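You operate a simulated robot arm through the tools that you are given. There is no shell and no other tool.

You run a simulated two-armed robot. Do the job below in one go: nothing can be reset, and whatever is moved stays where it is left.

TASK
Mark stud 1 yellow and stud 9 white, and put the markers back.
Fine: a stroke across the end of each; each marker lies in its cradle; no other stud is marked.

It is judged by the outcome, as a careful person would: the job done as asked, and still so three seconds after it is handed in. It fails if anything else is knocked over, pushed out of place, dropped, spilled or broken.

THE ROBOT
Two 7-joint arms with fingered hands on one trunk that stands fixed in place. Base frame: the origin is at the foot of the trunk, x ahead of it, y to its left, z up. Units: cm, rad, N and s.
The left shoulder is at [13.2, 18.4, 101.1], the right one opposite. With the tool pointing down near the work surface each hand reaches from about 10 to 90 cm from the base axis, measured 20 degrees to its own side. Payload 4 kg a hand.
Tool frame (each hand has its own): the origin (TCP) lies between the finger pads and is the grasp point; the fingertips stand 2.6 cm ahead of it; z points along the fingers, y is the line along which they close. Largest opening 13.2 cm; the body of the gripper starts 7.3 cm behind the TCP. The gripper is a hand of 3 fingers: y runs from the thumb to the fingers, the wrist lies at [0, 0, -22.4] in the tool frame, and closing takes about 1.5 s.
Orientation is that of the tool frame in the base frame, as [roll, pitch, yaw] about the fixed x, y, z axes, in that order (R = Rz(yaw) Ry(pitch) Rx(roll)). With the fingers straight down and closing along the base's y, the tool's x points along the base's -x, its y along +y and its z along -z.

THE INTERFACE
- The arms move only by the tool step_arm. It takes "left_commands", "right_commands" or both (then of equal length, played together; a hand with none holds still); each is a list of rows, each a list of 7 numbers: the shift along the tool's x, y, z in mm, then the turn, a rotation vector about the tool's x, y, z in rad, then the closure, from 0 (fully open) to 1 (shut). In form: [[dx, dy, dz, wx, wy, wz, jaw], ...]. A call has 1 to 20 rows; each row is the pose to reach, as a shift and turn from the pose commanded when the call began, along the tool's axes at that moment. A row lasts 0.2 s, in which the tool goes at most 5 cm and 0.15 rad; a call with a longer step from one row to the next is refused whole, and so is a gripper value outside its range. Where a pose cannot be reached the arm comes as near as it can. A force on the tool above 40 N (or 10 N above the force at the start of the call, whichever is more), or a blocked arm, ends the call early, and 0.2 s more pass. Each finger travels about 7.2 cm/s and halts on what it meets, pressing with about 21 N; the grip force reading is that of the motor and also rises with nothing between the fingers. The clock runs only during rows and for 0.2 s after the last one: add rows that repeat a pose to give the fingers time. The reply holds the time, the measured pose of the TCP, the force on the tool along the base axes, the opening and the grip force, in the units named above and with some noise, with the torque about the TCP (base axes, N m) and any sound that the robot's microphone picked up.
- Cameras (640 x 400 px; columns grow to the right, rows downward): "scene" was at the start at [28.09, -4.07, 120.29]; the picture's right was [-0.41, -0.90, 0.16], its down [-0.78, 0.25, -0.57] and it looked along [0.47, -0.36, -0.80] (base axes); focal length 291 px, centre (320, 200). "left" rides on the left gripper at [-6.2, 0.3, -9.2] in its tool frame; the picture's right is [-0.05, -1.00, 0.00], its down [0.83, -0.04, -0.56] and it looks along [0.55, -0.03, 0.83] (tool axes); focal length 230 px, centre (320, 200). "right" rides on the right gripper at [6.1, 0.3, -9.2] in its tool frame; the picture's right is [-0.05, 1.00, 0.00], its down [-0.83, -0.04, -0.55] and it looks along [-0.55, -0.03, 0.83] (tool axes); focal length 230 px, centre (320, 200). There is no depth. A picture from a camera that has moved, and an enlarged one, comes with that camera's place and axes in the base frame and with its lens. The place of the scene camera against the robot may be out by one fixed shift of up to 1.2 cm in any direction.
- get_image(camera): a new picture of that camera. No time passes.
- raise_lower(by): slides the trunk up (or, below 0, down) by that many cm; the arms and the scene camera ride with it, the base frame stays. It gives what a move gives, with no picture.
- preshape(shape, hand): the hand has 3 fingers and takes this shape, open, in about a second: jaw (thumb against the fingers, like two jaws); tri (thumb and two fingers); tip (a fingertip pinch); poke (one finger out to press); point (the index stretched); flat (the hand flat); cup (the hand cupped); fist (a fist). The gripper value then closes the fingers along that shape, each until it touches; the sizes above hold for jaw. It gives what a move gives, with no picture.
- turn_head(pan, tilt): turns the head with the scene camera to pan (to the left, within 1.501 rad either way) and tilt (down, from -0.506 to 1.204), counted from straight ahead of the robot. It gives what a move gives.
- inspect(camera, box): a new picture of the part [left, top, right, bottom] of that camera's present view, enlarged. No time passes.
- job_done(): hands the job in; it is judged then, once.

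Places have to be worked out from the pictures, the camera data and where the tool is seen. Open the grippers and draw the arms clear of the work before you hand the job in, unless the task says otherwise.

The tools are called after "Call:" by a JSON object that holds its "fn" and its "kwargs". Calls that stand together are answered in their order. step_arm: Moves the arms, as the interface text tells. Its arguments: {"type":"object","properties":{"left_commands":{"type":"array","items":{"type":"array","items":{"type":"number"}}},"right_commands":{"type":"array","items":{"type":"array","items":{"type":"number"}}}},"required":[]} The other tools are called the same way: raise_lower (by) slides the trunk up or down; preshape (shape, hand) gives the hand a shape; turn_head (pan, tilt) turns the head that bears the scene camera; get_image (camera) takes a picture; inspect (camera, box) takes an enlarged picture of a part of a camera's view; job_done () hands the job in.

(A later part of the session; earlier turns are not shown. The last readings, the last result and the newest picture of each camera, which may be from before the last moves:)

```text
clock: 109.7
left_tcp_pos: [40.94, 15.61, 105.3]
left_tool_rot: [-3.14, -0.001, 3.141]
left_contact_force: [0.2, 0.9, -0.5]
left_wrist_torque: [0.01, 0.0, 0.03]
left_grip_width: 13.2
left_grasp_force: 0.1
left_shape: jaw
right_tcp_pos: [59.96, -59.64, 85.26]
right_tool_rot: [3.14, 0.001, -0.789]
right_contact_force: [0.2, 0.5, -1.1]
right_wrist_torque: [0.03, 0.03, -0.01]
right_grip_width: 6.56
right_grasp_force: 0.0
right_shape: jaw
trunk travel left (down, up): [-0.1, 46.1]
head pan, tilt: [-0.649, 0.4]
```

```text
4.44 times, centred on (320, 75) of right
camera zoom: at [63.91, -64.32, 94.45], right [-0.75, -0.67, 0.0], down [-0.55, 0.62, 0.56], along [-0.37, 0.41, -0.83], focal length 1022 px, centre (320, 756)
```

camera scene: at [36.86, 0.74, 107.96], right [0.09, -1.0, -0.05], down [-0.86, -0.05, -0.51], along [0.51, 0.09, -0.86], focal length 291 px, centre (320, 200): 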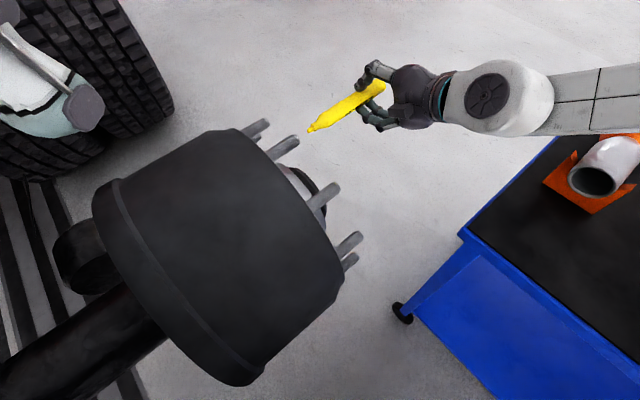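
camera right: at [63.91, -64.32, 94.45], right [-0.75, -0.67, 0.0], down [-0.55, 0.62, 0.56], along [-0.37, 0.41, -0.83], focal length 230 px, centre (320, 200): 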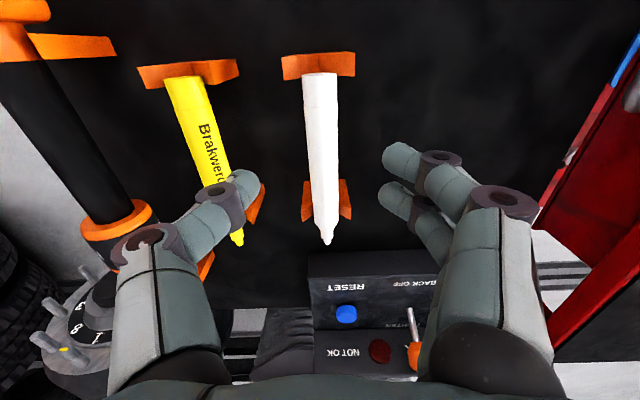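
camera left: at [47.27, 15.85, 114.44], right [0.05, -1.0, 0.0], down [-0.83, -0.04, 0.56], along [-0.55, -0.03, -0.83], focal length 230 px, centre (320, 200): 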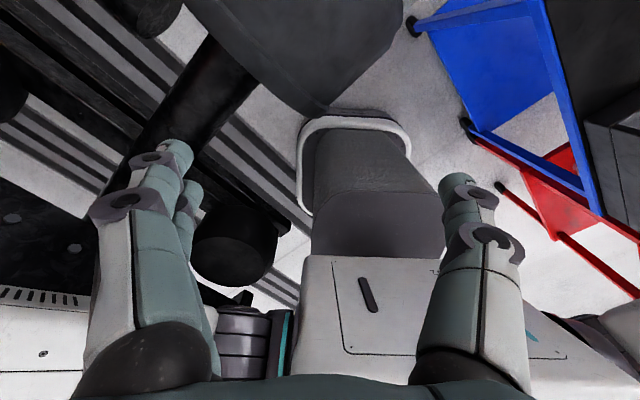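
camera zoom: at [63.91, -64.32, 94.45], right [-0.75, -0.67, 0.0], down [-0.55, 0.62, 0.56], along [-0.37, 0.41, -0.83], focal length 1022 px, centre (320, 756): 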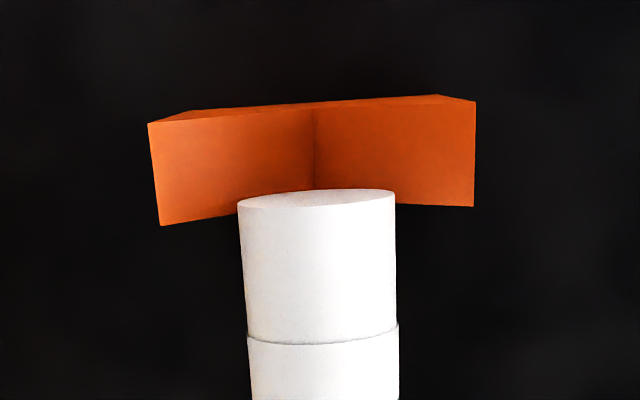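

The white marker is centred within 1–2 mm, nib 12.3 cm ahead. I'll descend 7.8 cm and close.

Call:
{"fn": "step_arm", "kwargs": {"right_commands": [[0, 1.3, 20, 0, 0, 0, 0.5], [0, 1.3, 40, 0, 0, 0, 0.5], [0, 1.3, 60, 0, 0, 0, 0.5], [0, 1.3, 78, 0, 0, 0, 0.5], [0, 1.3, 78, 0, 0, 0, 0.6], [0, 1.3, 78, 0, 0, 0, 0.67], [0, 1.3, 78, 0, 0, 0, 0.73], [0, 1.3, 78, 0, 0, 0, 0.78], [0, 1.3, 78, 0, 0, 0, 0.82], [0, 1.3, 78, 0, 0, 0, 0.86], [0, 1.3, 78, 0, 0, 0, 0.9], [0, 1.3, 78, 0, 0, 0, 0.95], [0, 1.3, 78, 0, 0, 0, 1], [0, 1.3, 78, 0, 0, 0, 1]]}}

Call:
{"fn": "get_image", "kwargs": {"camera": "right"}}

Call:
{"fn": "inspect", "kwargs": {"camera": "right", "box": [260, 130, 400, 240]}}

```text
clock: 112.7
left_tcp_pos: [40.86, 15.5, 105.32]
left_tool_rot: [-3.142, 0.0, -3.141]
left_contact_force: [-0.6, 1.0, -0.4]
left_wrist_torque: [0.01, 0.0, -0.02]
left_grip_width: 13.21
left_grasp_force: 0.0
left_shape: jaw
right_tcp_pos: [59.78, -59.67, 77.44]
right_tool_rot: [3.14, 0.0, -0.79]
right_contact_force: [-0.4, 0.0, 1.1]
right_wrist_torque: [0.01, 0.04, 0.02]
right_grip_width: 2.03
right_grasp_force: 21.3
right_shape: jaw
trunk travel left (down, up): [-0.1, 46.1]
head pan, tilt: [-0.649, 0.4]
```

```text
taken
camera right: at [63.74, -64.44, 86.62], right [-0.75, -0.67, 0.0], down [-0.55, 0.62, 0.56], along [-0.37, 0.41, -0.83], focal length 230 px, centre (320, 200)
```

right: 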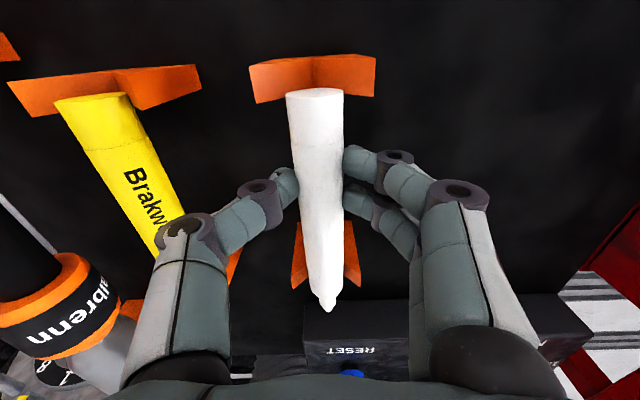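

```text
3.64 times, centred on (330, 185) of right
camera zoom: at [63.74, -64.44, 86.62], right [-0.75, -0.67, 0.0], down [-0.55, 0.62, 0.56], along [-0.37, 0.41, -0.83], focal length 837 px, centre (284, 254)
```

zoom: 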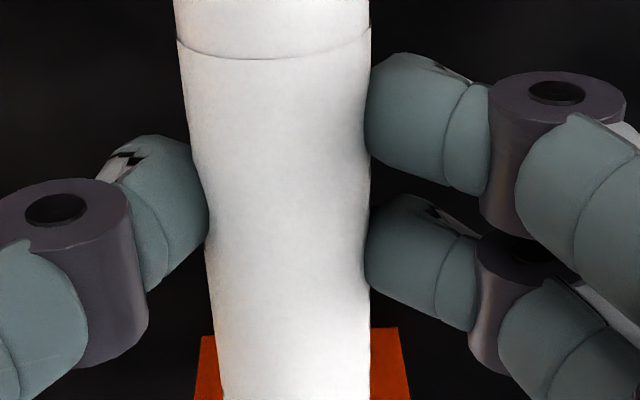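

White gripped the same way (2.03 cm, 21 N). I'll lift it straight up to z≈93 and carry it past yellow and the wrench to the waypoint.

Call:
{"fn": "step_arm", "kwargs": {"right_commands": [[0, 0, -6, 0, 0, 0, 1], [0, 0, -14, 0, 0, 0, 1], [0, 0, -30, 0, 0, 0, 1], [0, 0, -55, 0, 0, 0, 1], [0, 0, -80, 0, 0, 0, 1], [0, 0, -105, 0, 0, 0, 1], [0, 0, -130, 0, 0, 0, 1], [0, 0, -156, 0, 0, 0, 1]]}}

Call:
{"fn": "get_image", "kwargs": {"camera": "right"}}

Call:
{"fn": "inspect", "kwargs": {"camera": "right", "box": [270, 260, 380, 340]}}

Call:
{"fn": "inspect", "kwargs": {"camera": "scene", "box": [320, 60, 460, 220]}}

```text
clock: 114.5
left_tcp_pos: [40.89, 15.64, 105.3]
left_tool_rot: [3.141, 0.001, 3.141]
left_contact_force: [-0.6, -0.4, 0.3]
left_wrist_torque: [-0.01, -0.05, -0.03]
left_grip_width: 13.19
left_grasp_force: 0.1
left_shape: jaw
right_tcp_pos: [59.81, -59.8, 93.13]
right_tool_rot: [3.139, 0.002, -0.789]
right_contact_force: [0.6, 0.0, 0.2]
right_wrist_torque: [-0.01, 0.0, -0.02]
right_grip_width: 1.99
right_grasp_force: 21.3
right_shape: jaw
trunk travel left (down, up): [-0.1, 46.1]
head pan, tilt: [-0.649, 0.4]
```

```text
taken
camera right: at [63.78, -64.46, 102.3], right [-0.75, -0.67, 0.0], down [-0.55, 0.62, 0.56], along [-0.37, 0.41, -0.83], focal length 230 px, centre (320, 200)
```

right: 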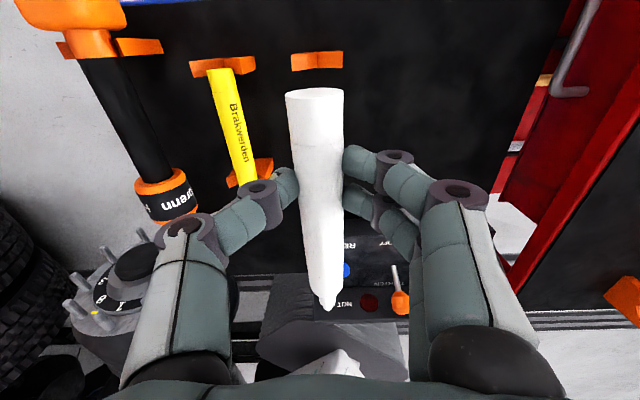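

```text
5.00 times, centred on (325, 300) of right
camera zoom: at [63.78, -64.46, 102.3], right [-0.75, -0.67, 0.0], down [-0.55, 0.62, 0.56], along [-0.37, 0.41, -0.83], focal length 1150 px, centre (295, -300)
```

zoom: 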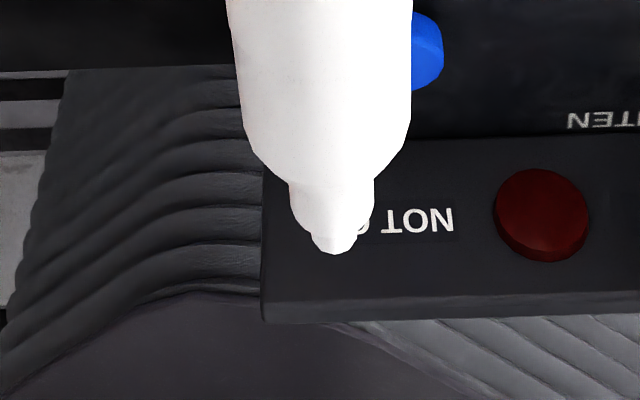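

```text
2.50 times, centred on (390, 140) of scene
camera zoom: at [35.84, -5.73, 109.63], right [-0.52, -0.8, 0.31], down [-0.74, 0.24, -0.63], along [0.43, -0.56, -0.71], focal length 728 px, centre (145, 350)
```

zoom: 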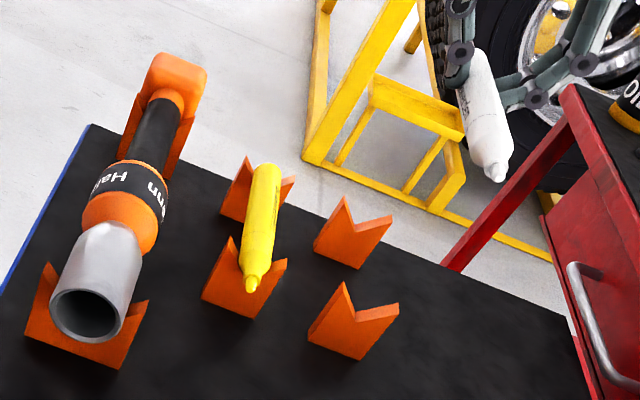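

White is level in the hand just like yellow was (nib ≈ (-12.1, 0.1, 1.75) in the tool). Now I travel to the waypoint and give the hand a 0.3 rad roll and 0.3 rad nib-down pitch for stud 9.

Call:
{"fn": "step_arm", "kwargs": {"right_commands": [[-16, -24, 0, 0, 0, 0, 1], [-32, -48, 0, 0, 0, 0, 1], [-47, -72, 0, 0, 0, 0, 1], [-63, -96, 0, 0, 0, 0, 1], [-79, -120, 0, 0, 0, 0, 1], [-95, -145, 0, 0, 0, 0, 1], [-110, -169, 0, 0, 0, 0, 1], [-126, -193, 0, 0, 0, 0, 1], [-142, -217, 0, 0, 0, 0, 1], [-158, -241, 0, 0, 0, 0, 1], [-173, -265, 0, 0, 0, 0, 1], [-189, -289, 0, 0, 0, 0, 1], [-189, -289, 0, 0.0745, 0.0745, 0.0112, 1], [-189, -289, 0, 0.149, 0.149, 0.0225, 1], [-189, -289, 0, 0.2235, 0.2235, 0.0337, 1], [-189, -289, 0, 0.2978, 0.2978, 0.045, 1], [-189, -289, 0, 0.2978, 0.2978, 0.045, 1]]}}

Call:
{"fn": "turn_head", "kwargs": {"pan": 0.0, "tilt": 0.5}}

Call:
{"fn": "get_image", "kwargs": {"camera": "scene"}}

Call:
{"fn": "get_image", "kwargs": {"camera": "right"}}

```text
clock: 118.1
left_tcp_pos: [41.11, 15.61, 105.32]
left_tool_rot: [3.14, -0.002, 3.141]
left_contact_force: [-0.3, 0.5, 0.5]
left_wrist_torque: [0.03, 0.04, -0.02]
left_grip_width: 13.2
left_grasp_force: 0.0
left_shape: jaw
right_tcp_pos: [67.13, -26.09, 92.99]
right_tool_rot: [-2.829, -0.283, -0.88]
right_contact_force: [0.4, -0.1, -1.1]
right_wrist_torque: [-0.01, -0.01, -0.02]
right_grip_width: 2.01
right_grasp_force: 20.8
right_shape: jaw
trunk travel left (down, up): [-0.1, 46.1]
head pan, tilt: [-0.649, 0.4]
```

```text
clock: 119.1
left_tcp_pos: [40.85, 15.52, 105.37]
left_tool_rot: [3.141, 0.0, 3.142]
left_contact_force: [0.9, -0.2, -0.2]
left_wrist_torque: [0.01, 0.01, 0.0]
left_grip_width: 13.2
left_grasp_force: 0.1
left_shape: jaw
right_tcp_pos: [67.09, -25.94, 92.99]
right_tool_rot: [-2.829, -0.285, -0.88]
right_contact_force: [-1.0, 0.4, -0.1]
right_wrist_torque: [0.0, -0.02, 0.02]
right_grip_width: 1.99
right_grasp_force: 21.3
right_shape: jaw
trunk travel left (down, up): [-0.1, 46.1]
head pan, tilt: [0.0, 0.499]
```

```text
taken
camera scene: at [36.89, -0.17, 107.94], right [0.0, -1.0, 0.0], down [-0.86, 0.0, -0.51], along [0.51, 0.0, -0.86], focal length 291 px, centre (320, 200)
```

scene: 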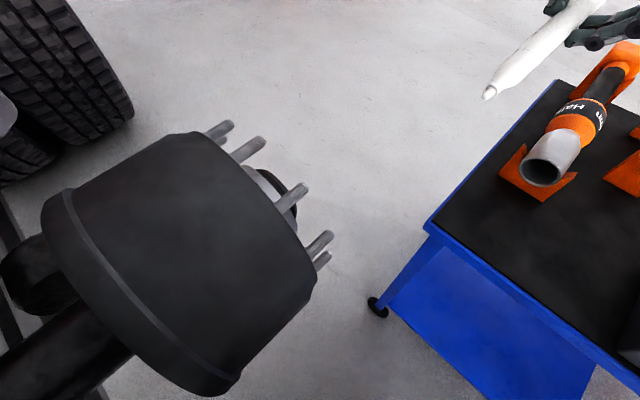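

```text
taken
camera right: at [66.7, -30.75, 103.06], right [-0.71, -0.63, -0.31], down [-0.7, 0.65, 0.29], along [0.02, 0.42, -0.91], focal length 230 px, centre (320, 200)
```

right: 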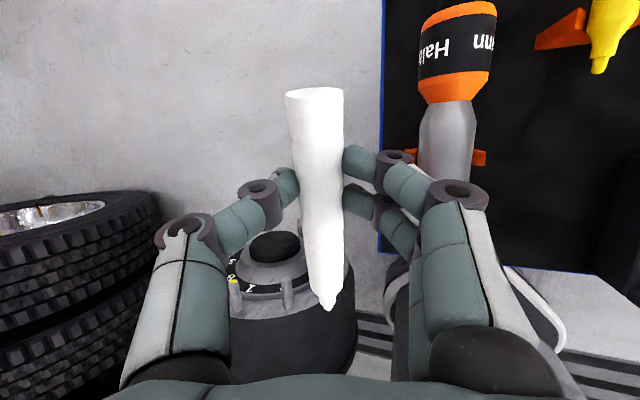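

Now I go over the open gap beside the table (lateral first, then down) to about 6 cm in front of and 6 cm above stud 9.

Call:
{"fn": "step_arm", "kwargs": {"right_commands": [[-19, -17, 8, 0, 0, 0, 1], [-37, -35, 16, 0, 0, 0, 1], [-56, -52, 24, 0, 0, 0, 1], [-75, -70, 32, 0, 0, 0, 1], [-83, -61, 59, 0, 0, 0, 1], [-91, -53, 86, 0, 0, 0, 1], [-99, -44, 113, 0, 0, 0, 1], [-107, -36, 140, 0, 0, 0, 1], [-115, -27, 166, 0, 0, 0, 1], [-124, -18, 192, 0, 0, 0, 1], [-124, -18, 192, 0, 0, 0, 1]]}}

Call:
{"fn": "get_image", "kwargs": {"camera": "scene"}}

Call:
{"fn": "get_image", "kwargs": {"camera": "right"}}

```text
clock: 121.5
left_tcp_pos: [40.82, 15.59, 105.26]
left_tool_rot: [3.141, -0.001, -3.141]
left_contact_force: [-0.7, -0.1, -0.2]
left_wrist_torque: [0.0, -0.01, -0.04]
left_grip_width: 13.18
left_grasp_force: 0.1
left_shape: jaw
right_tcp_pos: [68.5, -15.79, 72.56]
right_tool_rot: [-2.831, -0.284, -0.881]
right_contact_force: [-0.2, -0.5, 0.1]
right_wrist_torque: [-0.02, 0.01, -0.02]
right_grip_width: 1.98
right_grasp_force: 20.5
right_shape: jaw
trunk travel left (down, up): [-0.1, 46.1]
head pan, tilt: [0.0, 0.499]
```

```text
taken
camera scene: at [36.84, -0.15, 107.97], right [0.0, -1.0, 0.0], down [-0.86, 0.0, -0.51], along [0.51, 0.0, -0.86], focal length 291 px, centre (320, 200)
```

scene: 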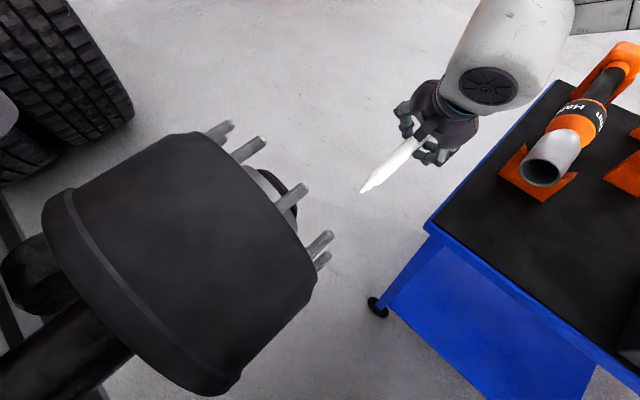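

```text
taken
camera right: at [68.12, -20.61, 82.63], right [-0.71, -0.63, -0.31], down [-0.7, 0.65, 0.29], along [0.02, 0.42, -0.91], focal length 230 px, centre (320, 200)
```

right: 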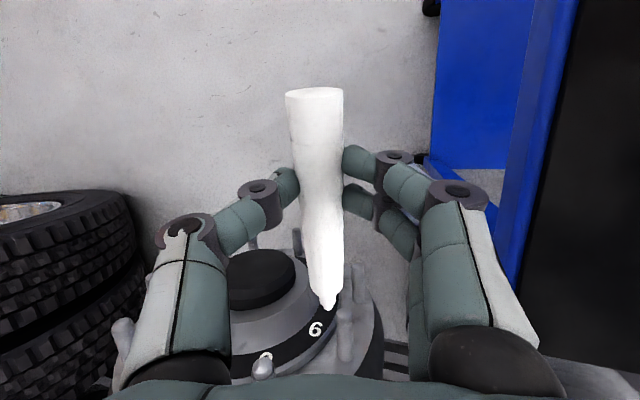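

I'll zoom to identify stud 9 and its number, and measure its end.

Call:
{"fn": "inspect", "kwargs": {"camera": "right", "box": [230, 230, 400, 390]}}

Call:
{"fn": "inspect", "kwargs": {"camera": "scene", "box": [270, 160, 390, 280]}}

```text
2.50 times, centred on (315, 310) of right
camera zoom: at [68.12, -20.61, 82.63], right [-0.71, -0.63, -0.31], down [-0.7, 0.65, 0.29], along [0.02, 0.42, -0.91], focal length 575 px, centre (332, -75)
```

zoom: 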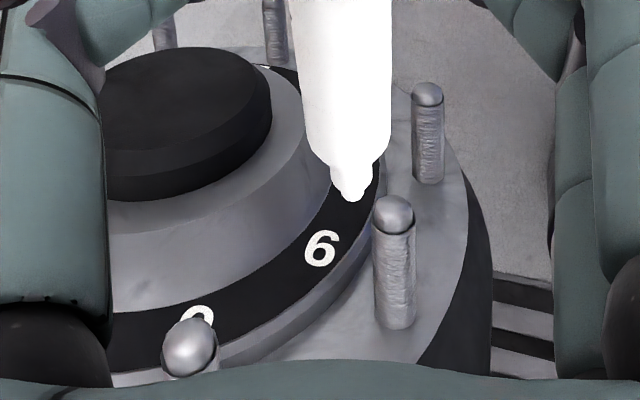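

```text
3.33 times, centred on (330, 220) of scene
camera zoom: at [36.84, -0.15, 107.97], right [0.0, -1.0, 0.0], down [-0.86, 0.0, -0.51], along [0.51, 0.0, -0.86], focal length 971 px, centre (287, 133)
```

zoom: 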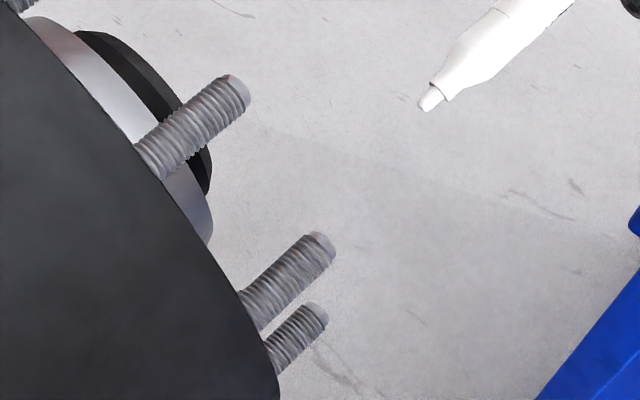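

The right-hand view confirms it: the inverted "9" label sits next to this stud. Stud 9's end is at about (57.5,-2.5,60.8); the nib must go 6.8 cm down, 0.2 cm sideways and 5.7 cm forward. I'll descend and advance to ~1.5 cm away.

Call:
{"fn": "step_arm", "kwargs": {"right_commands": [[-4.8, 4.4, 15.6, 0, 0, 0, 1], [-9.7, 8.9, 31.2, 0, 0, 0, 1], [-14.5, 13.3, 46.9, 0, 0, 0, 1], [-19.3, 17.7, 62.5, 0, 0, 0, 1], [-32.7, 17.7, 58.4, 0, 0, 0, 1], [-46, 17.7, 54.3, 0, 0, 0, 1], [-59.4, 17.7, 50.1, 0, 0, 0, 1], [-59.4, 17.7, 50.1, 0, 0, 0, 1]]}}

Call:
{"fn": "get_image", "kwargs": {"camera": "scene"}}

Call:
{"fn": "inspect", "kwargs": {"camera": "scene", "box": [300, 205, 370, 260]}}

Call:
{"fn": "inspect", "kwargs": {"camera": "right", "box": [280, 250, 400, 350]}}

```text
clock: 123.3
left_tcp_pos: [40.92, 15.58, 105.35]
left_tool_rot: [3.141, 0.0, 3.141]
left_contact_force: [-0.2, 0.2, 0.1]
left_wrist_torque: [-0.02, -0.03, -0.03]
left_grip_width: 13.2
left_grasp_force: 0.2
left_shape: jaw
right_tcp_pos: [65.71, -12.72, 65.78]
right_tool_rot: [-2.829, -0.285, -0.88]
right_contact_force: [0.4, -0.5, -1.2]
right_wrist_torque: [-0.02, -0.03, 0.01]
right_grip_width: 1.98
right_grasp_force: 21.1
right_shape: jaw
trunk travel left (down, up): [-0.1, 46.1]
head pan, tilt: [0.0, 0.499]
```

```text
taken
camera scene: at [36.89, -0.16, 107.94], right [0.0, -1.0, 0.0], down [-0.86, 0.0, -0.51], along [0.51, 0.0, -0.86], focal length 291 px, centre (320, 200)
```

scene: 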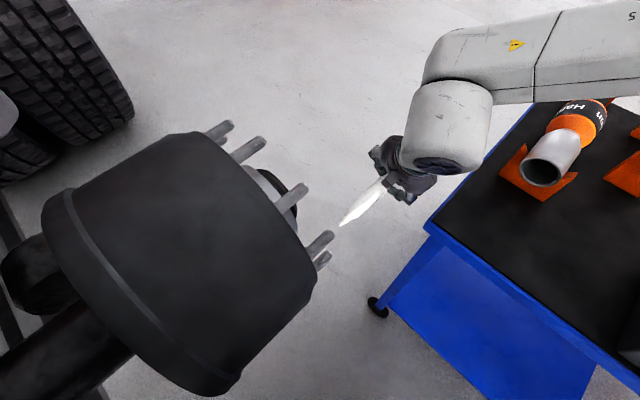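

```text
7.27 times, centred on (335, 232) of scene
camera zoom: at [36.89, -0.16, 107.94], right [0.0, -1.0, 0.0], down [-0.86, 0.0, -0.51], along [0.51, 0.0, -0.86], focal length 2118 px, centre (211, -36)
```

zoom: 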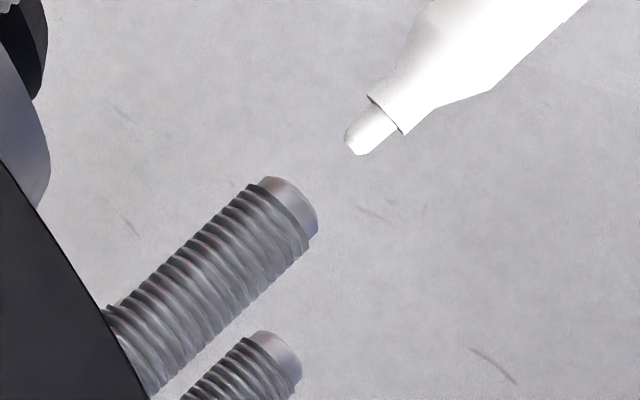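

```text
4.00 times, centred on (340, 300) of right
camera zoom: at [65.4, -17.41, 75.79], right [-0.71, -0.63, -0.31], down [-0.7, 0.65, 0.29], along [0.02, 0.42, -0.91], focal length 920 px, centre (240, -200)
```

zoom: 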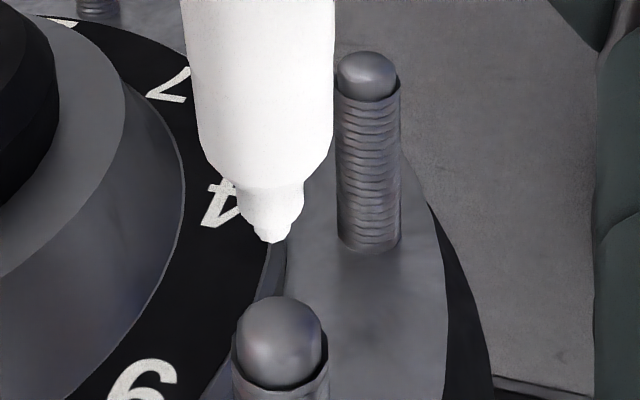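

Laterally it's well lined up, but these two views don't pin the height well. I'll measure studs 1 and 9 precisely in the same scene view and use the known contact point on stud 1 as reference.

Call:
{"fn": "inspect", "kwargs": {"camera": "scene", "box": [235, 120, 285, 160]}}

Call:
{"fn": "inspect", "kwargs": {"camera": "scene", "box": [305, 215, 355, 255]}}

Call:
{"fn": "inspect", "kwargs": {"camera": "scene", "box": [275, 165, 325, 205]}}

```text
10.00 times, centred on (260, 140) of scene
camera zoom: at [36.89, -0.16, 107.94], right [0.0, -1.0, 0.0], down [-0.86, 0.0, -0.51], along [0.51, 0.0, -0.86], focal length 2912 px, centre (920, 800)
```

zoom: 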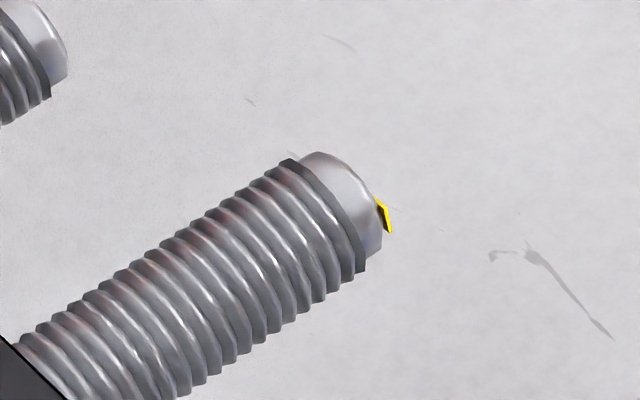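

```text
10.00 times, centred on (330, 235) of scene
camera zoom: at [36.89, -0.16, 107.94], right [0.0, -1.0, 0.0], down [-0.86, 0.0, -0.51], along [0.51, 0.0, -0.86], focal length 2912 px, centre (220, -150)
```

zoom: 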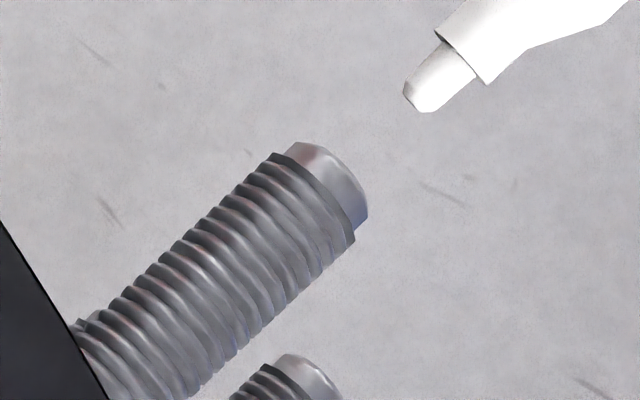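

```text
10.00 times, centred on (300, 185) of scene
camera zoom: at [36.89, -0.16, 107.94], right [0.0, -1.0, 0.0], down [-0.86, 0.0, -0.51], along [0.51, 0.0, -0.86], focal length 2912 px, centre (520, 350)
```

zoom: 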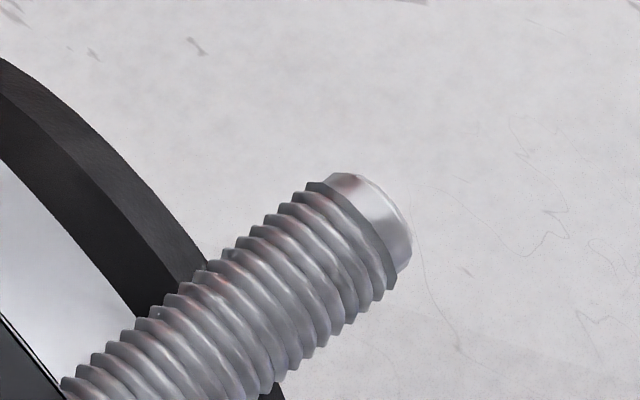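

Using stud 1's contact point as reference, the bolt-circle radius is ~16.35 cm and stud 9's apex lies at about (57.4,-2.3,61.1): the nib is ~1.9 cm off, ~3 mm low (a good start for an upward trailing stroke). I'll shift 1.5 mm sideways and advance 15 mm.

Call:
{"fn": "step_arm", "kwargs": {"right_commands": [[-4.7, 1.4, -1.9, 0, 0, 0, 1], [-9.5, 1.4, -3.4, 0, 0, 0, 1], [-14.2, 1.4, -4.8, 0, 0, 0, 1], [-14.2, 1.4, -4.8, 0, 0, 0, 1]]}}

Call:
{"fn": "inspect", "kwargs": {"camera": "scene", "box": [305, 215, 355, 255]}}

Call:
{"fn": "inspect", "kwargs": {"camera": "right", "box": [290, 280, 370, 340]}}

```text
clock: 124.3
left_tcp_pos: [40.88, 15.5, 105.27]
left_tool_rot: [-3.141, 0.0, 3.141]
left_contact_force: [-0.1, 0.8, -0.6]
left_wrist_torque: [-0.04, 0.03, -0.02]
left_grip_width: 13.15
left_grasp_force: 0.1
left_shape: jaw
right_tcp_pos: [64.53, -11.63, 65.78]
right_tool_rot: [-2.829, -0.283, -0.88]
right_contact_force: [0.2, -0.1, -0.7]
right_wrist_torque: [0.03, -0.01, -0.03]
right_grip_width: 1.97
right_grasp_force: 20.9
right_shape: jaw
trunk travel left (down, up): [-0.1, 46.1]
head pan, tilt: [0.0, 0.499]
```

```text
10.00 times, centred on (330, 235) of scene
camera zoom: at [36.89, -0.16, 107.94], right [0.0, -1.0, 0.0], down [-0.86, 0.0, -0.51], along [0.51, 0.0, -0.86], focal length 2912 px, centre (220, -150)
```

zoom: 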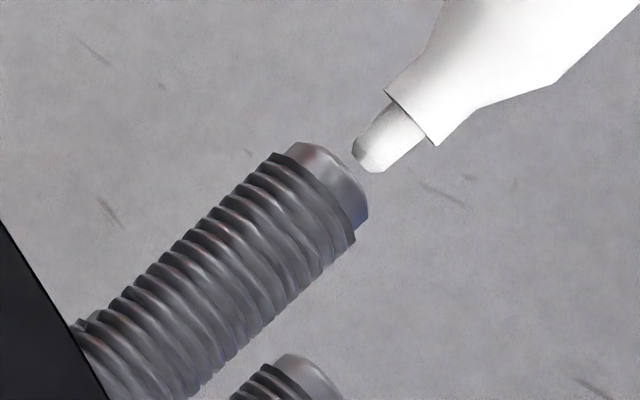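

```text
6.67 times, centred on (330, 310) of right
camera zoom: at [64.2, -16.45, 75.8], right [-0.71, -0.63, -0.31], down [-0.7, 0.65, 0.29], along [0.02, 0.42, -0.91], focal length 1534 px, centre (253, -533)
```

zoom: 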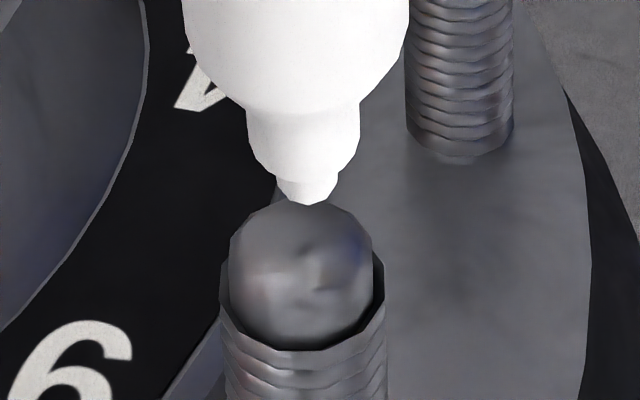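

About 2 mm to go and well centred. Advancing 1 mm at a time with force checks.

Call:
{"fn": "step_arm", "kwargs": {"right_commands": [[-0.96, 0, -0.29, 0, 0, 0, 1], [-0.96, 0, -0.29, 0, 0, 0, 1]]}}

Call:
{"fn": "step_arm", "kwargs": {"right_commands": [[-0.96, 0, -0.29, 0, 0, 0, 1], [-0.96, 0, -0.29, 0, 0, 0, 1]]}}

Call:
{"fn": "step_arm", "kwargs": {"right_commands": [[-0.96, 0, -0.29, 0, 0, 0, 1], [-0.96, 0, -0.29, 0, 0, 0, 1]]}}

Call:
{"fn": "inspect", "kwargs": {"camera": "scene", "box": [305, 215, 355, 255]}}

Call:
{"fn": "inspect", "kwargs": {"camera": "right", "box": [290, 280, 370, 340]}}

```text
clock: 124.9
left_tcp_pos: [40.92, 15.56, 105.38]
left_tool_rot: [-3.141, 0.0, -3.14]
left_contact_force: [-0.3, -0.2, -0.4]
left_wrist_torque: [0.05, 0.0, -0.01]
left_grip_width: 13.19
left_grasp_force: 0.0
left_shape: jaw
right_tcp_pos: [64.55, -11.59, 65.68]
right_tool_rot: [-2.829, -0.285, -0.88]
right_contact_force: [-0.5, -0.4, -0.1]
right_wrist_torque: [-0.02, -0.01, -0.02]
right_grip_width: 2.0
right_grasp_force: 20.9
right_shape: jaw
trunk travel left (down, up): [-0.1, 46.1]
head pan, tilt: [0.0, 0.499]
```

```text
clock: 125.5
left_tcp_pos: [40.87, 15.48, 105.32]
left_tool_rot: [-3.141, 0.0, -3.141]
left_contact_force: [0.2, 0.4, -0.2]
left_wrist_torque: [-0.01, -0.02, -0.01]
left_grip_width: 13.18
left_grasp_force: 0.0
left_shape: jaw
right_tcp_pos: [64.4, -11.6, 65.76]
right_tool_rot: [-2.829, -0.284, -0.881]
right_contact_force: [-0.8, 0.5, -0.9]
right_wrist_torque: [0.03, -0.01, 0.0]
right_grip_width: 2.02
right_grasp_force: 21.0
right_shape: jaw
trunk travel left (down, up): [-0.1, 46.1]
head pan, tilt: [0.0, 0.499]
```

```text
clock: 126.1
left_tcp_pos: [41.07, 15.52, 105.38]
left_tool_rot: [3.14, -0.001, 3.142]
left_contact_force: [-0.2, 0.8, -0.5]
left_wrist_torque: [0.0, -0.02, -0.04]
left_grip_width: 13.18
left_grasp_force: 0.2
left_shape: jaw
right_tcp_pos: [64.32, -11.5, 65.85]
right_tool_rot: [-2.83, -0.284, -0.879]
right_contact_force: [-0.4, 0.1, -1.2]
right_wrist_torque: [-0.04, 0.0, 0.0]
right_grip_width: 2.01
right_grasp_force: 21.6
right_shape: jaw
trunk travel left (down, up): [-0.1, 46.1]
head pan, tilt: [0.0, 0.499]
```

```text
10.00 times, centred on (330, 235) of scene
camera zoom: at [36.89, -0.16, 107.94], right [0.0, -1.0, 0.0], down [-0.86, 0.0, -0.51], along [0.51, 0.0, -0.86], focal length 2912 px, centre (220, -150)
```

zoom: 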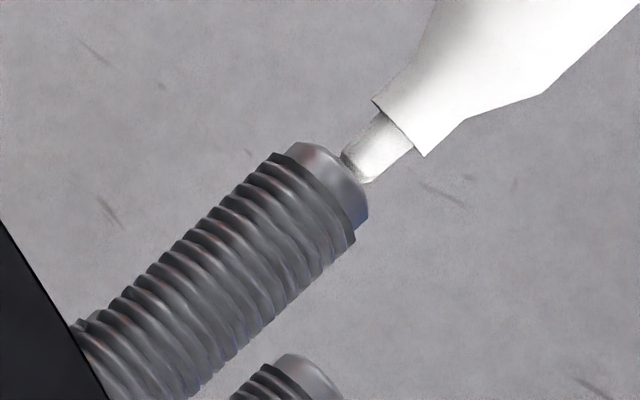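

```text
6.67 times, centred on (330, 310) of right
camera zoom: at [64.0, -16.22, 75.81], right [-0.71, -0.63, -0.31], down [-0.7, 0.65, 0.29], along [0.02, 0.42, -0.91], focal length 1534 px, centre (253, -533)
```

zoom: 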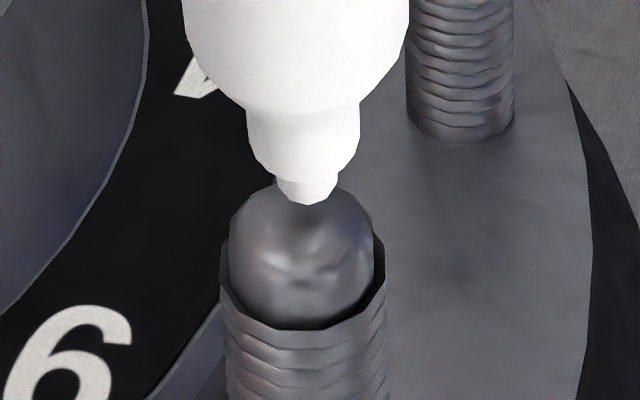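

Just about touching. Two or three more 1 mm steps.

Call:
{"fn": "step_arm", "kwargs": {"right_commands": [[-0.96, 0, -0.29, 0, 0, 0, 1], [-0.96, 0, -0.29, 0, 0, 0, 1]]}}

Call:
{"fn": "step_arm", "kwargs": {"right_commands": [[-0.96, 0, -0.29, 0, 0, 0, 1], [-0.96, 0, -0.29, 0, 0, 0, 1]]}}

Call:
{"fn": "inspect", "kwargs": {"camera": "scene", "box": [305, 215, 355, 255]}}

Call:
{"fn": "inspect", "kwargs": {"camera": "right", "box": [290, 280, 370, 340]}}

```text
clock: 126.7
left_tcp_pos: [40.93, 15.57, 105.33]
left_tool_rot: [-3.141, -0.001, 3.141]
left_contact_force: [0.5, -0.2, -0.5]
left_wrist_torque: [0.01, -0.01, -0.02]
left_grip_width: 13.2
left_grasp_force: 0.1
left_shape: jaw
right_tcp_pos: [64.2, -11.41, 65.89]
right_tool_rot: [-2.83, -0.285, -0.879]
right_contact_force: [-0.3, -0.2, -0.6]
right_wrist_torque: [-0.03, 0.01, 0.0]
right_grip_width: 1.99
right_grasp_force: 21.4
right_shape: jaw
trunk travel left (down, up): [-0.1, 46.1]
head pan, tilt: [0.0, 0.499]
```

```text
clock: 127.3
left_tcp_pos: [40.83, 15.59, 105.29]
left_tool_rot: [3.141, 0.0, 3.14]
left_contact_force: [0.1, 0.2, 0.2]
left_wrist_torque: [-0.03, -0.03, -0.01]
left_grip_width: 13.19
left_grasp_force: 0.0
left_shape: jaw
right_tcp_pos: [64.25, -11.29, 65.84]
right_tool_rot: [-2.831, -0.284, -0.882]
right_contact_force: [0.5, -0.4, 0.7]
right_wrist_torque: [-0.01, -0.03, -0.02]
right_grip_width: 2.01
right_grasp_force: 21.2
right_shape: jaw
trunk travel left (down, up): [-0.1, 46.1]
head pan, tilt: [0.0, 0.499]
```

```text
10.00 times, centred on (330, 235) of scene
camera zoom: at [36.89, -0.16, 107.94], right [0.0, -1.0, 0.0], down [-0.86, 0.0, -0.51], along [0.51, 0.0, -0.86], focal length 2912 px, centre (220, -150)
```

zoom: 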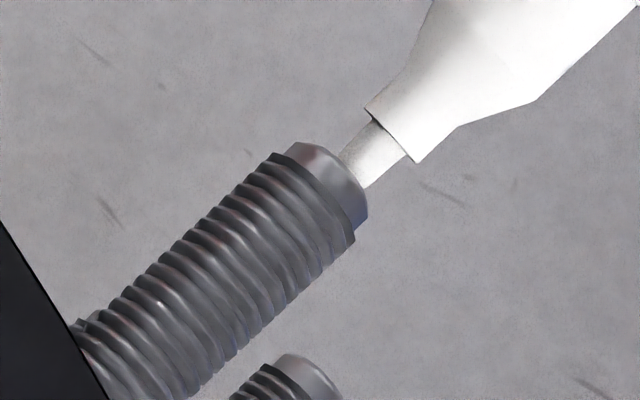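

```text
6.67 times, centred on (330, 310) of right
camera zoom: at [63.83, -16.08, 75.84], right [-0.71, -0.63, -0.31], down [-0.7, 0.65, 0.29], along [0.02, 0.42, -0.91], focal length 1534 px, centre (253, -533)
```

zoom: 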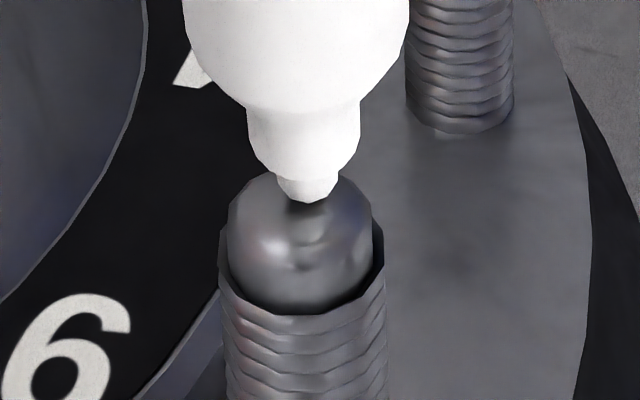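

Possibly first contact (about 1 N). One more millimetre to confirm.

Call:
{"fn": "step_arm", "kwargs": {"right_commands": [[-0.96, 0, -0.29, 0, 0, 0, 1], [-0.96, 0, -0.29, 0, 0, 0, 1]]}}

```text
clock: 127.9
left_tcp_pos: [40.81, 15.52, 105.33]
left_tool_rot: [-3.142, 0.0, -3.141]
left_contact_force: [1.7, 0.0, 0.7]
left_wrist_torque: [0.03, 0.0, 0.01]
left_grip_width: 13.19
left_grasp_force: 0.0
left_shape: jaw
right_tcp_pos: [64.2, -11.3, 65.78]
right_tool_rot: [-2.83, -0.284, -0.88]
right_contact_force: [0.3, -0.6, 0.3]
right_wrist_torque: [-0.04, -0.08, -0.01]
right_grip_width: 1.97
right_grasp_force: 21.0
right_shape: jaw
trunk travel left (down, up): [-0.1, 46.1]
head pan, tilt: [0.0, 0.499]
```

Still near zero; another millimetre.

Call:
{"fn": "step_arm", "kwargs": {"right_commands": [[-0.96, 0, -0.29, 0, 0, 0, 1], [-0.96, 0, -0.29, 0, 0, 0, 1]]}}

Call:
{"fn": "inspect", "kwargs": {"camera": "right", "box": [290, 280, 370, 340]}}

Call:
{"fn": "inspect", "kwargs": {"camera": "scene", "box": [305, 215, 355, 255]}}

```text
clock: 128.5
left_tcp_pos: [40.96, 15.57, 105.3]
left_tool_rot: [3.141, 0.0, 3.141]
left_contact_force: [-0.4, 0.2, 0.0]
left_wrist_torque: [0.01, 0.0, -0.02]
left_grip_width: 13.19
left_grasp_force: 0.0
left_shape: jaw
right_tcp_pos: [64.05, -11.25, 65.76]
right_tool_rot: [-2.829, -0.285, -0.881]
right_contact_force: [0.6, -0.9, -1.0]
right_wrist_torque: [-0.04, -0.05, 0.02]
right_grip_width: 2.01
right_grasp_force: 21.6
right_shape: jaw
trunk travel left (down, up): [-0.1, 46.1]
head pan, tilt: [0.0, 0.499]
```

```text
6.67 times, centred on (330, 310) of right
camera zoom: at [63.67, -15.91, 75.8], right [-0.71, -0.63, -0.31], down [-0.7, 0.65, 0.29], along [0.02, 0.42, -0.91], focal length 1534 px, centre (253, -533)
```

zoom: 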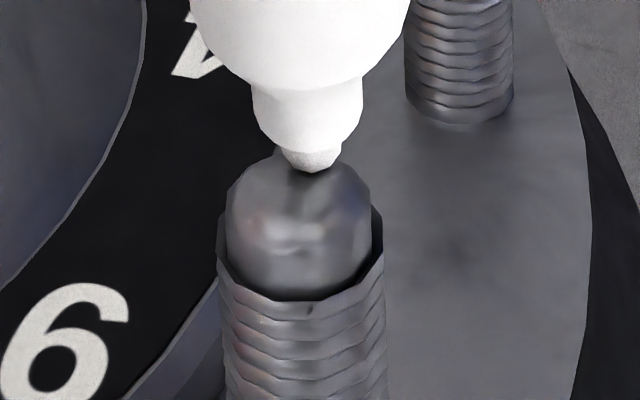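

```text
10.00 times, centred on (330, 235) of scene
camera zoom: at [36.9, -0.16, 107.94], right [0.0, -1.0, 0.0], down [-0.86, 0.0, -0.51], along [0.51, 0.0, -0.86], focal length 2912 px, centre (220, -150)
```

zoom: 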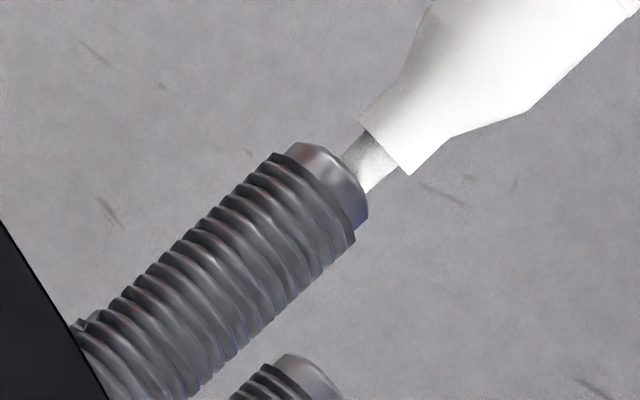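

The nib met the lower slope of the nose (force has a downward part, nib nudged down), so it is ~8 mm too low. I'll back off 8 mm and check the nib's position in the hand.

Call:
{"fn": "step_arm", "kwargs": {"right_commands": [[2.9, 0, 0.9, 0, 0, 0, 1], [7.6, 0, 2.4, 0, 0, 0, 1], [7.6, 0, 2.4, 0, 0, 0, 1]]}}

Call:
{"fn": "inspect", "kwargs": {"camera": "right", "box": [290, 260, 370, 340]}}

Call:
{"fn": "get_image", "kwargs": {"camera": "right"}}

Call:
{"fn": "inspect", "kwargs": {"camera": "scene", "box": [305, 215, 355, 255]}}

```text
clock: 129.3
left_tcp_pos: [40.91, 15.54, 105.33]
left_tool_rot: [-3.142, 0.001, -3.141]
left_contact_force: [0.2, 0.1, -0.7]
left_wrist_torque: [0.02, 0.01, -0.02]
left_grip_width: 13.19
left_grasp_force: 0.0
left_shape: jaw
right_tcp_pos: [64.53, -11.74, 65.83]
right_tool_rot: [-2.831, -0.284, -0.88]
right_contact_force: [-0.7, -0.1, -0.8]
right_wrist_torque: [-0.01, 0.01, 0.04]
right_grip_width: 2.01
right_grasp_force: 21.5
right_shape: jaw
trunk travel left (down, up): [-0.1, 46.1]
head pan, tilt: [0.0, 0.499]
```

```text
5.00 times, centred on (330, 300) of right
camera zoom: at [64.23, -16.51, 75.78], right [-0.71, -0.63, -0.31], down [-0.7, 0.65, 0.29], along [0.02, 0.42, -0.91], focal length 1150 px, centre (270, -300)
```

zoom: 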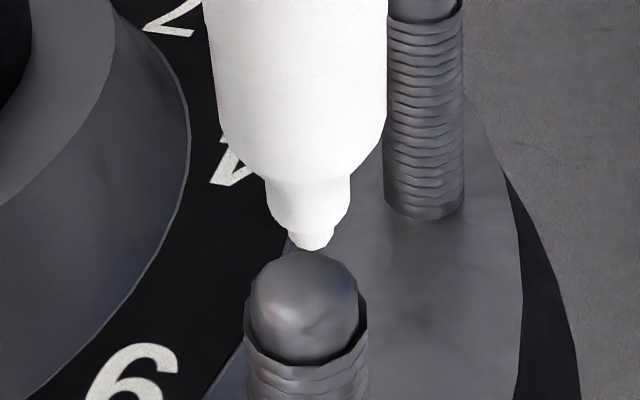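

```text
taken
camera right: at [64.23, -16.51, 75.78], right [-0.71, -0.63, -0.31], down [-0.7, 0.65, 0.29], along [0.02, 0.42, -0.91], focal length 230 px, centre (320, 200)
```

right: 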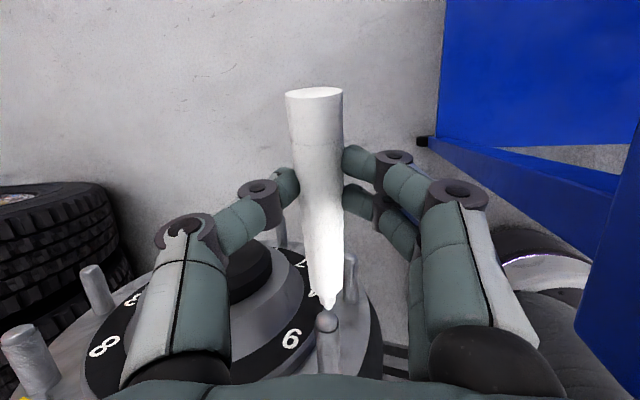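

```text
10.00 times, centred on (330, 235) of scene
camera zoom: at [36.89, -0.15, 107.94], right [0.0, -1.0, 0.0], down [-0.86, 0.0, -0.51], along [0.51, 0.0, -0.86], focal length 2912 px, centre (220, -150)
```

zoom: 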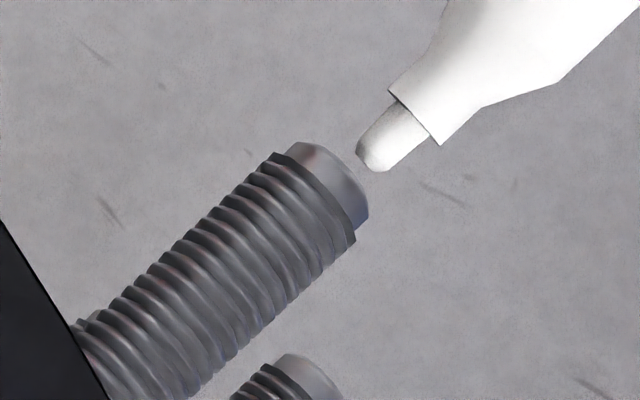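

The nib is back in place in the hand. I'll raise 7 mm, shift 1.5 mm sideways, and approach again.

Call:
{"fn": "step_arm", "kwargs": {"right_commands": [[1.0, -0.3, -3.4, 0, 0, 0, 1], [2.1, -0.7, -6.8, 0, 0, 0, 1], [0.2, -0.7, -7.4, 0, 0, 0, 1], [-0.8, -0.7, -7.7, 0, 0, 0, 1], [-0.8, -0.7, -7.7, 0, 0, 0, 1]]}}

Call:
{"fn": "inspect", "kwargs": {"camera": "right", "box": [290, 280, 370, 340]}}

Call:
{"fn": "inspect", "kwargs": {"camera": "scene", "box": [305, 215, 355, 255]}}

```text
clock: 130.5
left_tcp_pos: [40.91, 15.53, 105.33]
left_tool_rot: [-3.141, 0.001, -3.141]
left_contact_force: [0.2, -0.6, -0.6]
left_wrist_torque: [-0.02, -0.02, -0.02]
left_grip_width: 13.17
left_grasp_force: 0.0
left_shape: jaw
right_tcp_pos: [64.23, -11.7, 66.48]
right_tool_rot: [-2.828, -0.283, -0.88]
right_contact_force: [-0.6, 0.3, 0.1]
right_wrist_torque: [-0.04, -0.01, 0.01]
right_grip_width: 1.97
right_grasp_force: 21.1
right_shape: jaw
trunk travel left (down, up): [-0.1, 46.1]
head pan, tilt: [0.0, 0.499]
```

```text
6.67 times, centred on (330, 310) of right
camera zoom: at [63.95, -16.39, 76.52], right [-0.71, -0.63, -0.31], down [-0.7, 0.65, 0.29], along [0.02, 0.42, -0.91], focal length 1534 px, centre (253, -533)
```

zoom: 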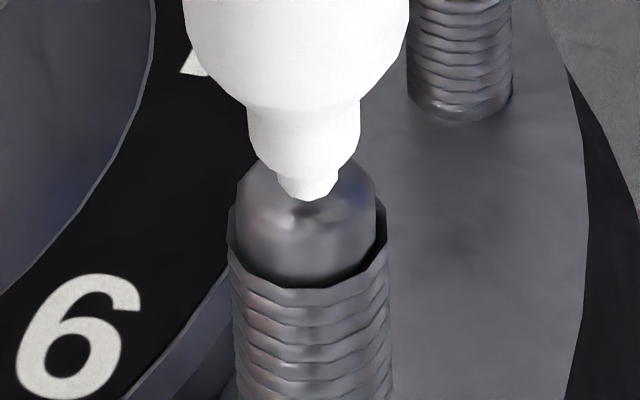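

```text
10.00 times, centred on (330, 235) of scene
camera zoom: at [36.89, -0.16, 107.94], right [0.0, -1.0, 0.0], down [-0.86, 0.0, -0.51], along [0.51, 0.0, -0.86], focal length 2912 px, centre (220, -150)
```

zoom: 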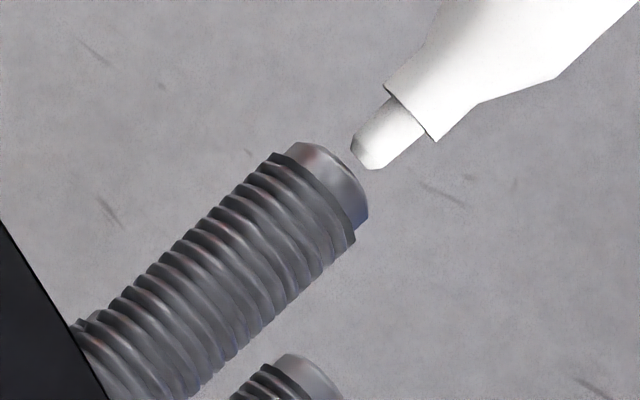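

Aligned in both views with a small gap. Feeling forward in 1 mm steps.

Call:
{"fn": "step_arm", "kwargs": {"right_commands": [[-0.96, 0, -0.29, 0, 0, 0, 1], [-0.96, 0, -0.29, 0, 0, 0, 1]]}}

Call:
{"fn": "step_arm", "kwargs": {"right_commands": [[-0.96, 0, -0.29, 0, 0, 0, 1], [-0.96, 0, -0.29, 0, 0, 0, 1]]}}

Call:
{"fn": "step_arm", "kwargs": {"right_commands": [[-0.96, 0, -0.29, 0, 0, 0, 1], [-0.96, 0, -0.29, 0, 0, 0, 1]]}}

Call:
{"fn": "inspect", "kwargs": {"camera": "right", "box": [290, 280, 370, 340]}}

```text
clock: 131.1
left_tcp_pos: [41.07, 15.63, 105.32]
left_tool_rot: [3.142, -0.002, -3.14]
left_contact_force: [-1.2, -0.7, -0.7]
left_wrist_torque: [-0.01, 0.01, 0.03]
left_grip_width: 13.21
left_grasp_force: 0.1
left_shape: jaw
right_tcp_pos: [64.22, -11.61, 66.46]
right_tool_rot: [-2.83, -0.285, -0.88]
right_contact_force: [-0.7, -0.4, -0.5]
right_wrist_torque: [-0.02, -0.01, -0.01]
right_grip_width: 2.01
right_grasp_force: 21.1
right_shape: jaw
trunk travel left (down, up): [-0.1, 46.1]
head pan, tilt: [0.0, 0.499]
```

```text
clock: 131.7
left_tcp_pos: [41.03, 15.54, 105.29]
left_tool_rot: [-3.141, 0.001, 3.141]
left_contact_force: [-0.5, 0.0, -1.2]
left_wrist_torque: [-0.03, 0.0, 0.0]
left_grip_width: 13.19
left_grasp_force: 0.0
left_shape: jaw
right_tcp_pos: [64.21, -11.54, 66.47]
right_tool_rot: [-2.829, -0.285, -0.88]
right_contact_force: [0.2, 0.0, -2.1]
right_wrist_torque: [0.0, 0.03, 0.03]
right_grip_width: 1.99
right_grasp_force: 21.1
right_shape: jaw
trunk travel left (down, up): [-0.1, 46.1]
head pan, tilt: [0.0, 0.499]
```

```text
clock: 132.3
left_tcp_pos: [40.9, 15.5, 105.28]
left_tool_rot: [-3.141, 0.0, -3.14]
left_contact_force: [0.0, -0.2, 0.8]
left_wrist_torque: [0.0, 0.04, -0.01]
left_grip_width: 13.17
left_grasp_force: 0.1
left_shape: jaw
right_tcp_pos: [64.04, -11.51, 66.58]
right_tool_rot: [-2.829, -0.284, -0.88]
right_contact_force: [0.2, 0.2, 0.0]
right_wrist_torque: [0.0, -0.06, 0.0]
right_grip_width: 1.96
right_grasp_force: 20.8
right_shape: jaw
trunk travel left (down, up): [-0.1, 46.1]
head pan, tilt: [0.0, 0.499]
```

```text
6.67 times, centred on (330, 310) of right
camera zoom: at [63.71, -16.14, 76.51], right [-0.71, -0.63, -0.31], down [-0.7, 0.65, 0.29], along [0.02, 0.42, -0.91], focal length 1534 px, centre (253, -533)
```

zoom: 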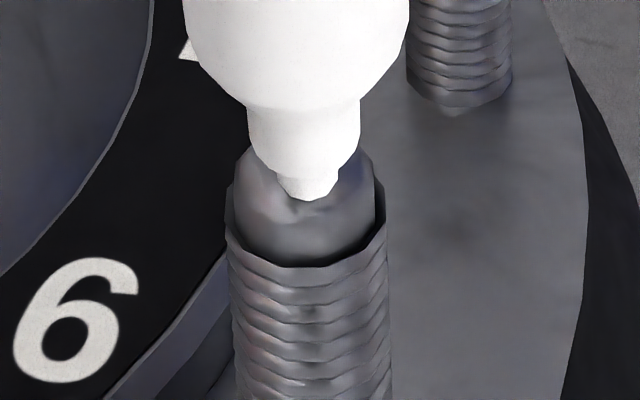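

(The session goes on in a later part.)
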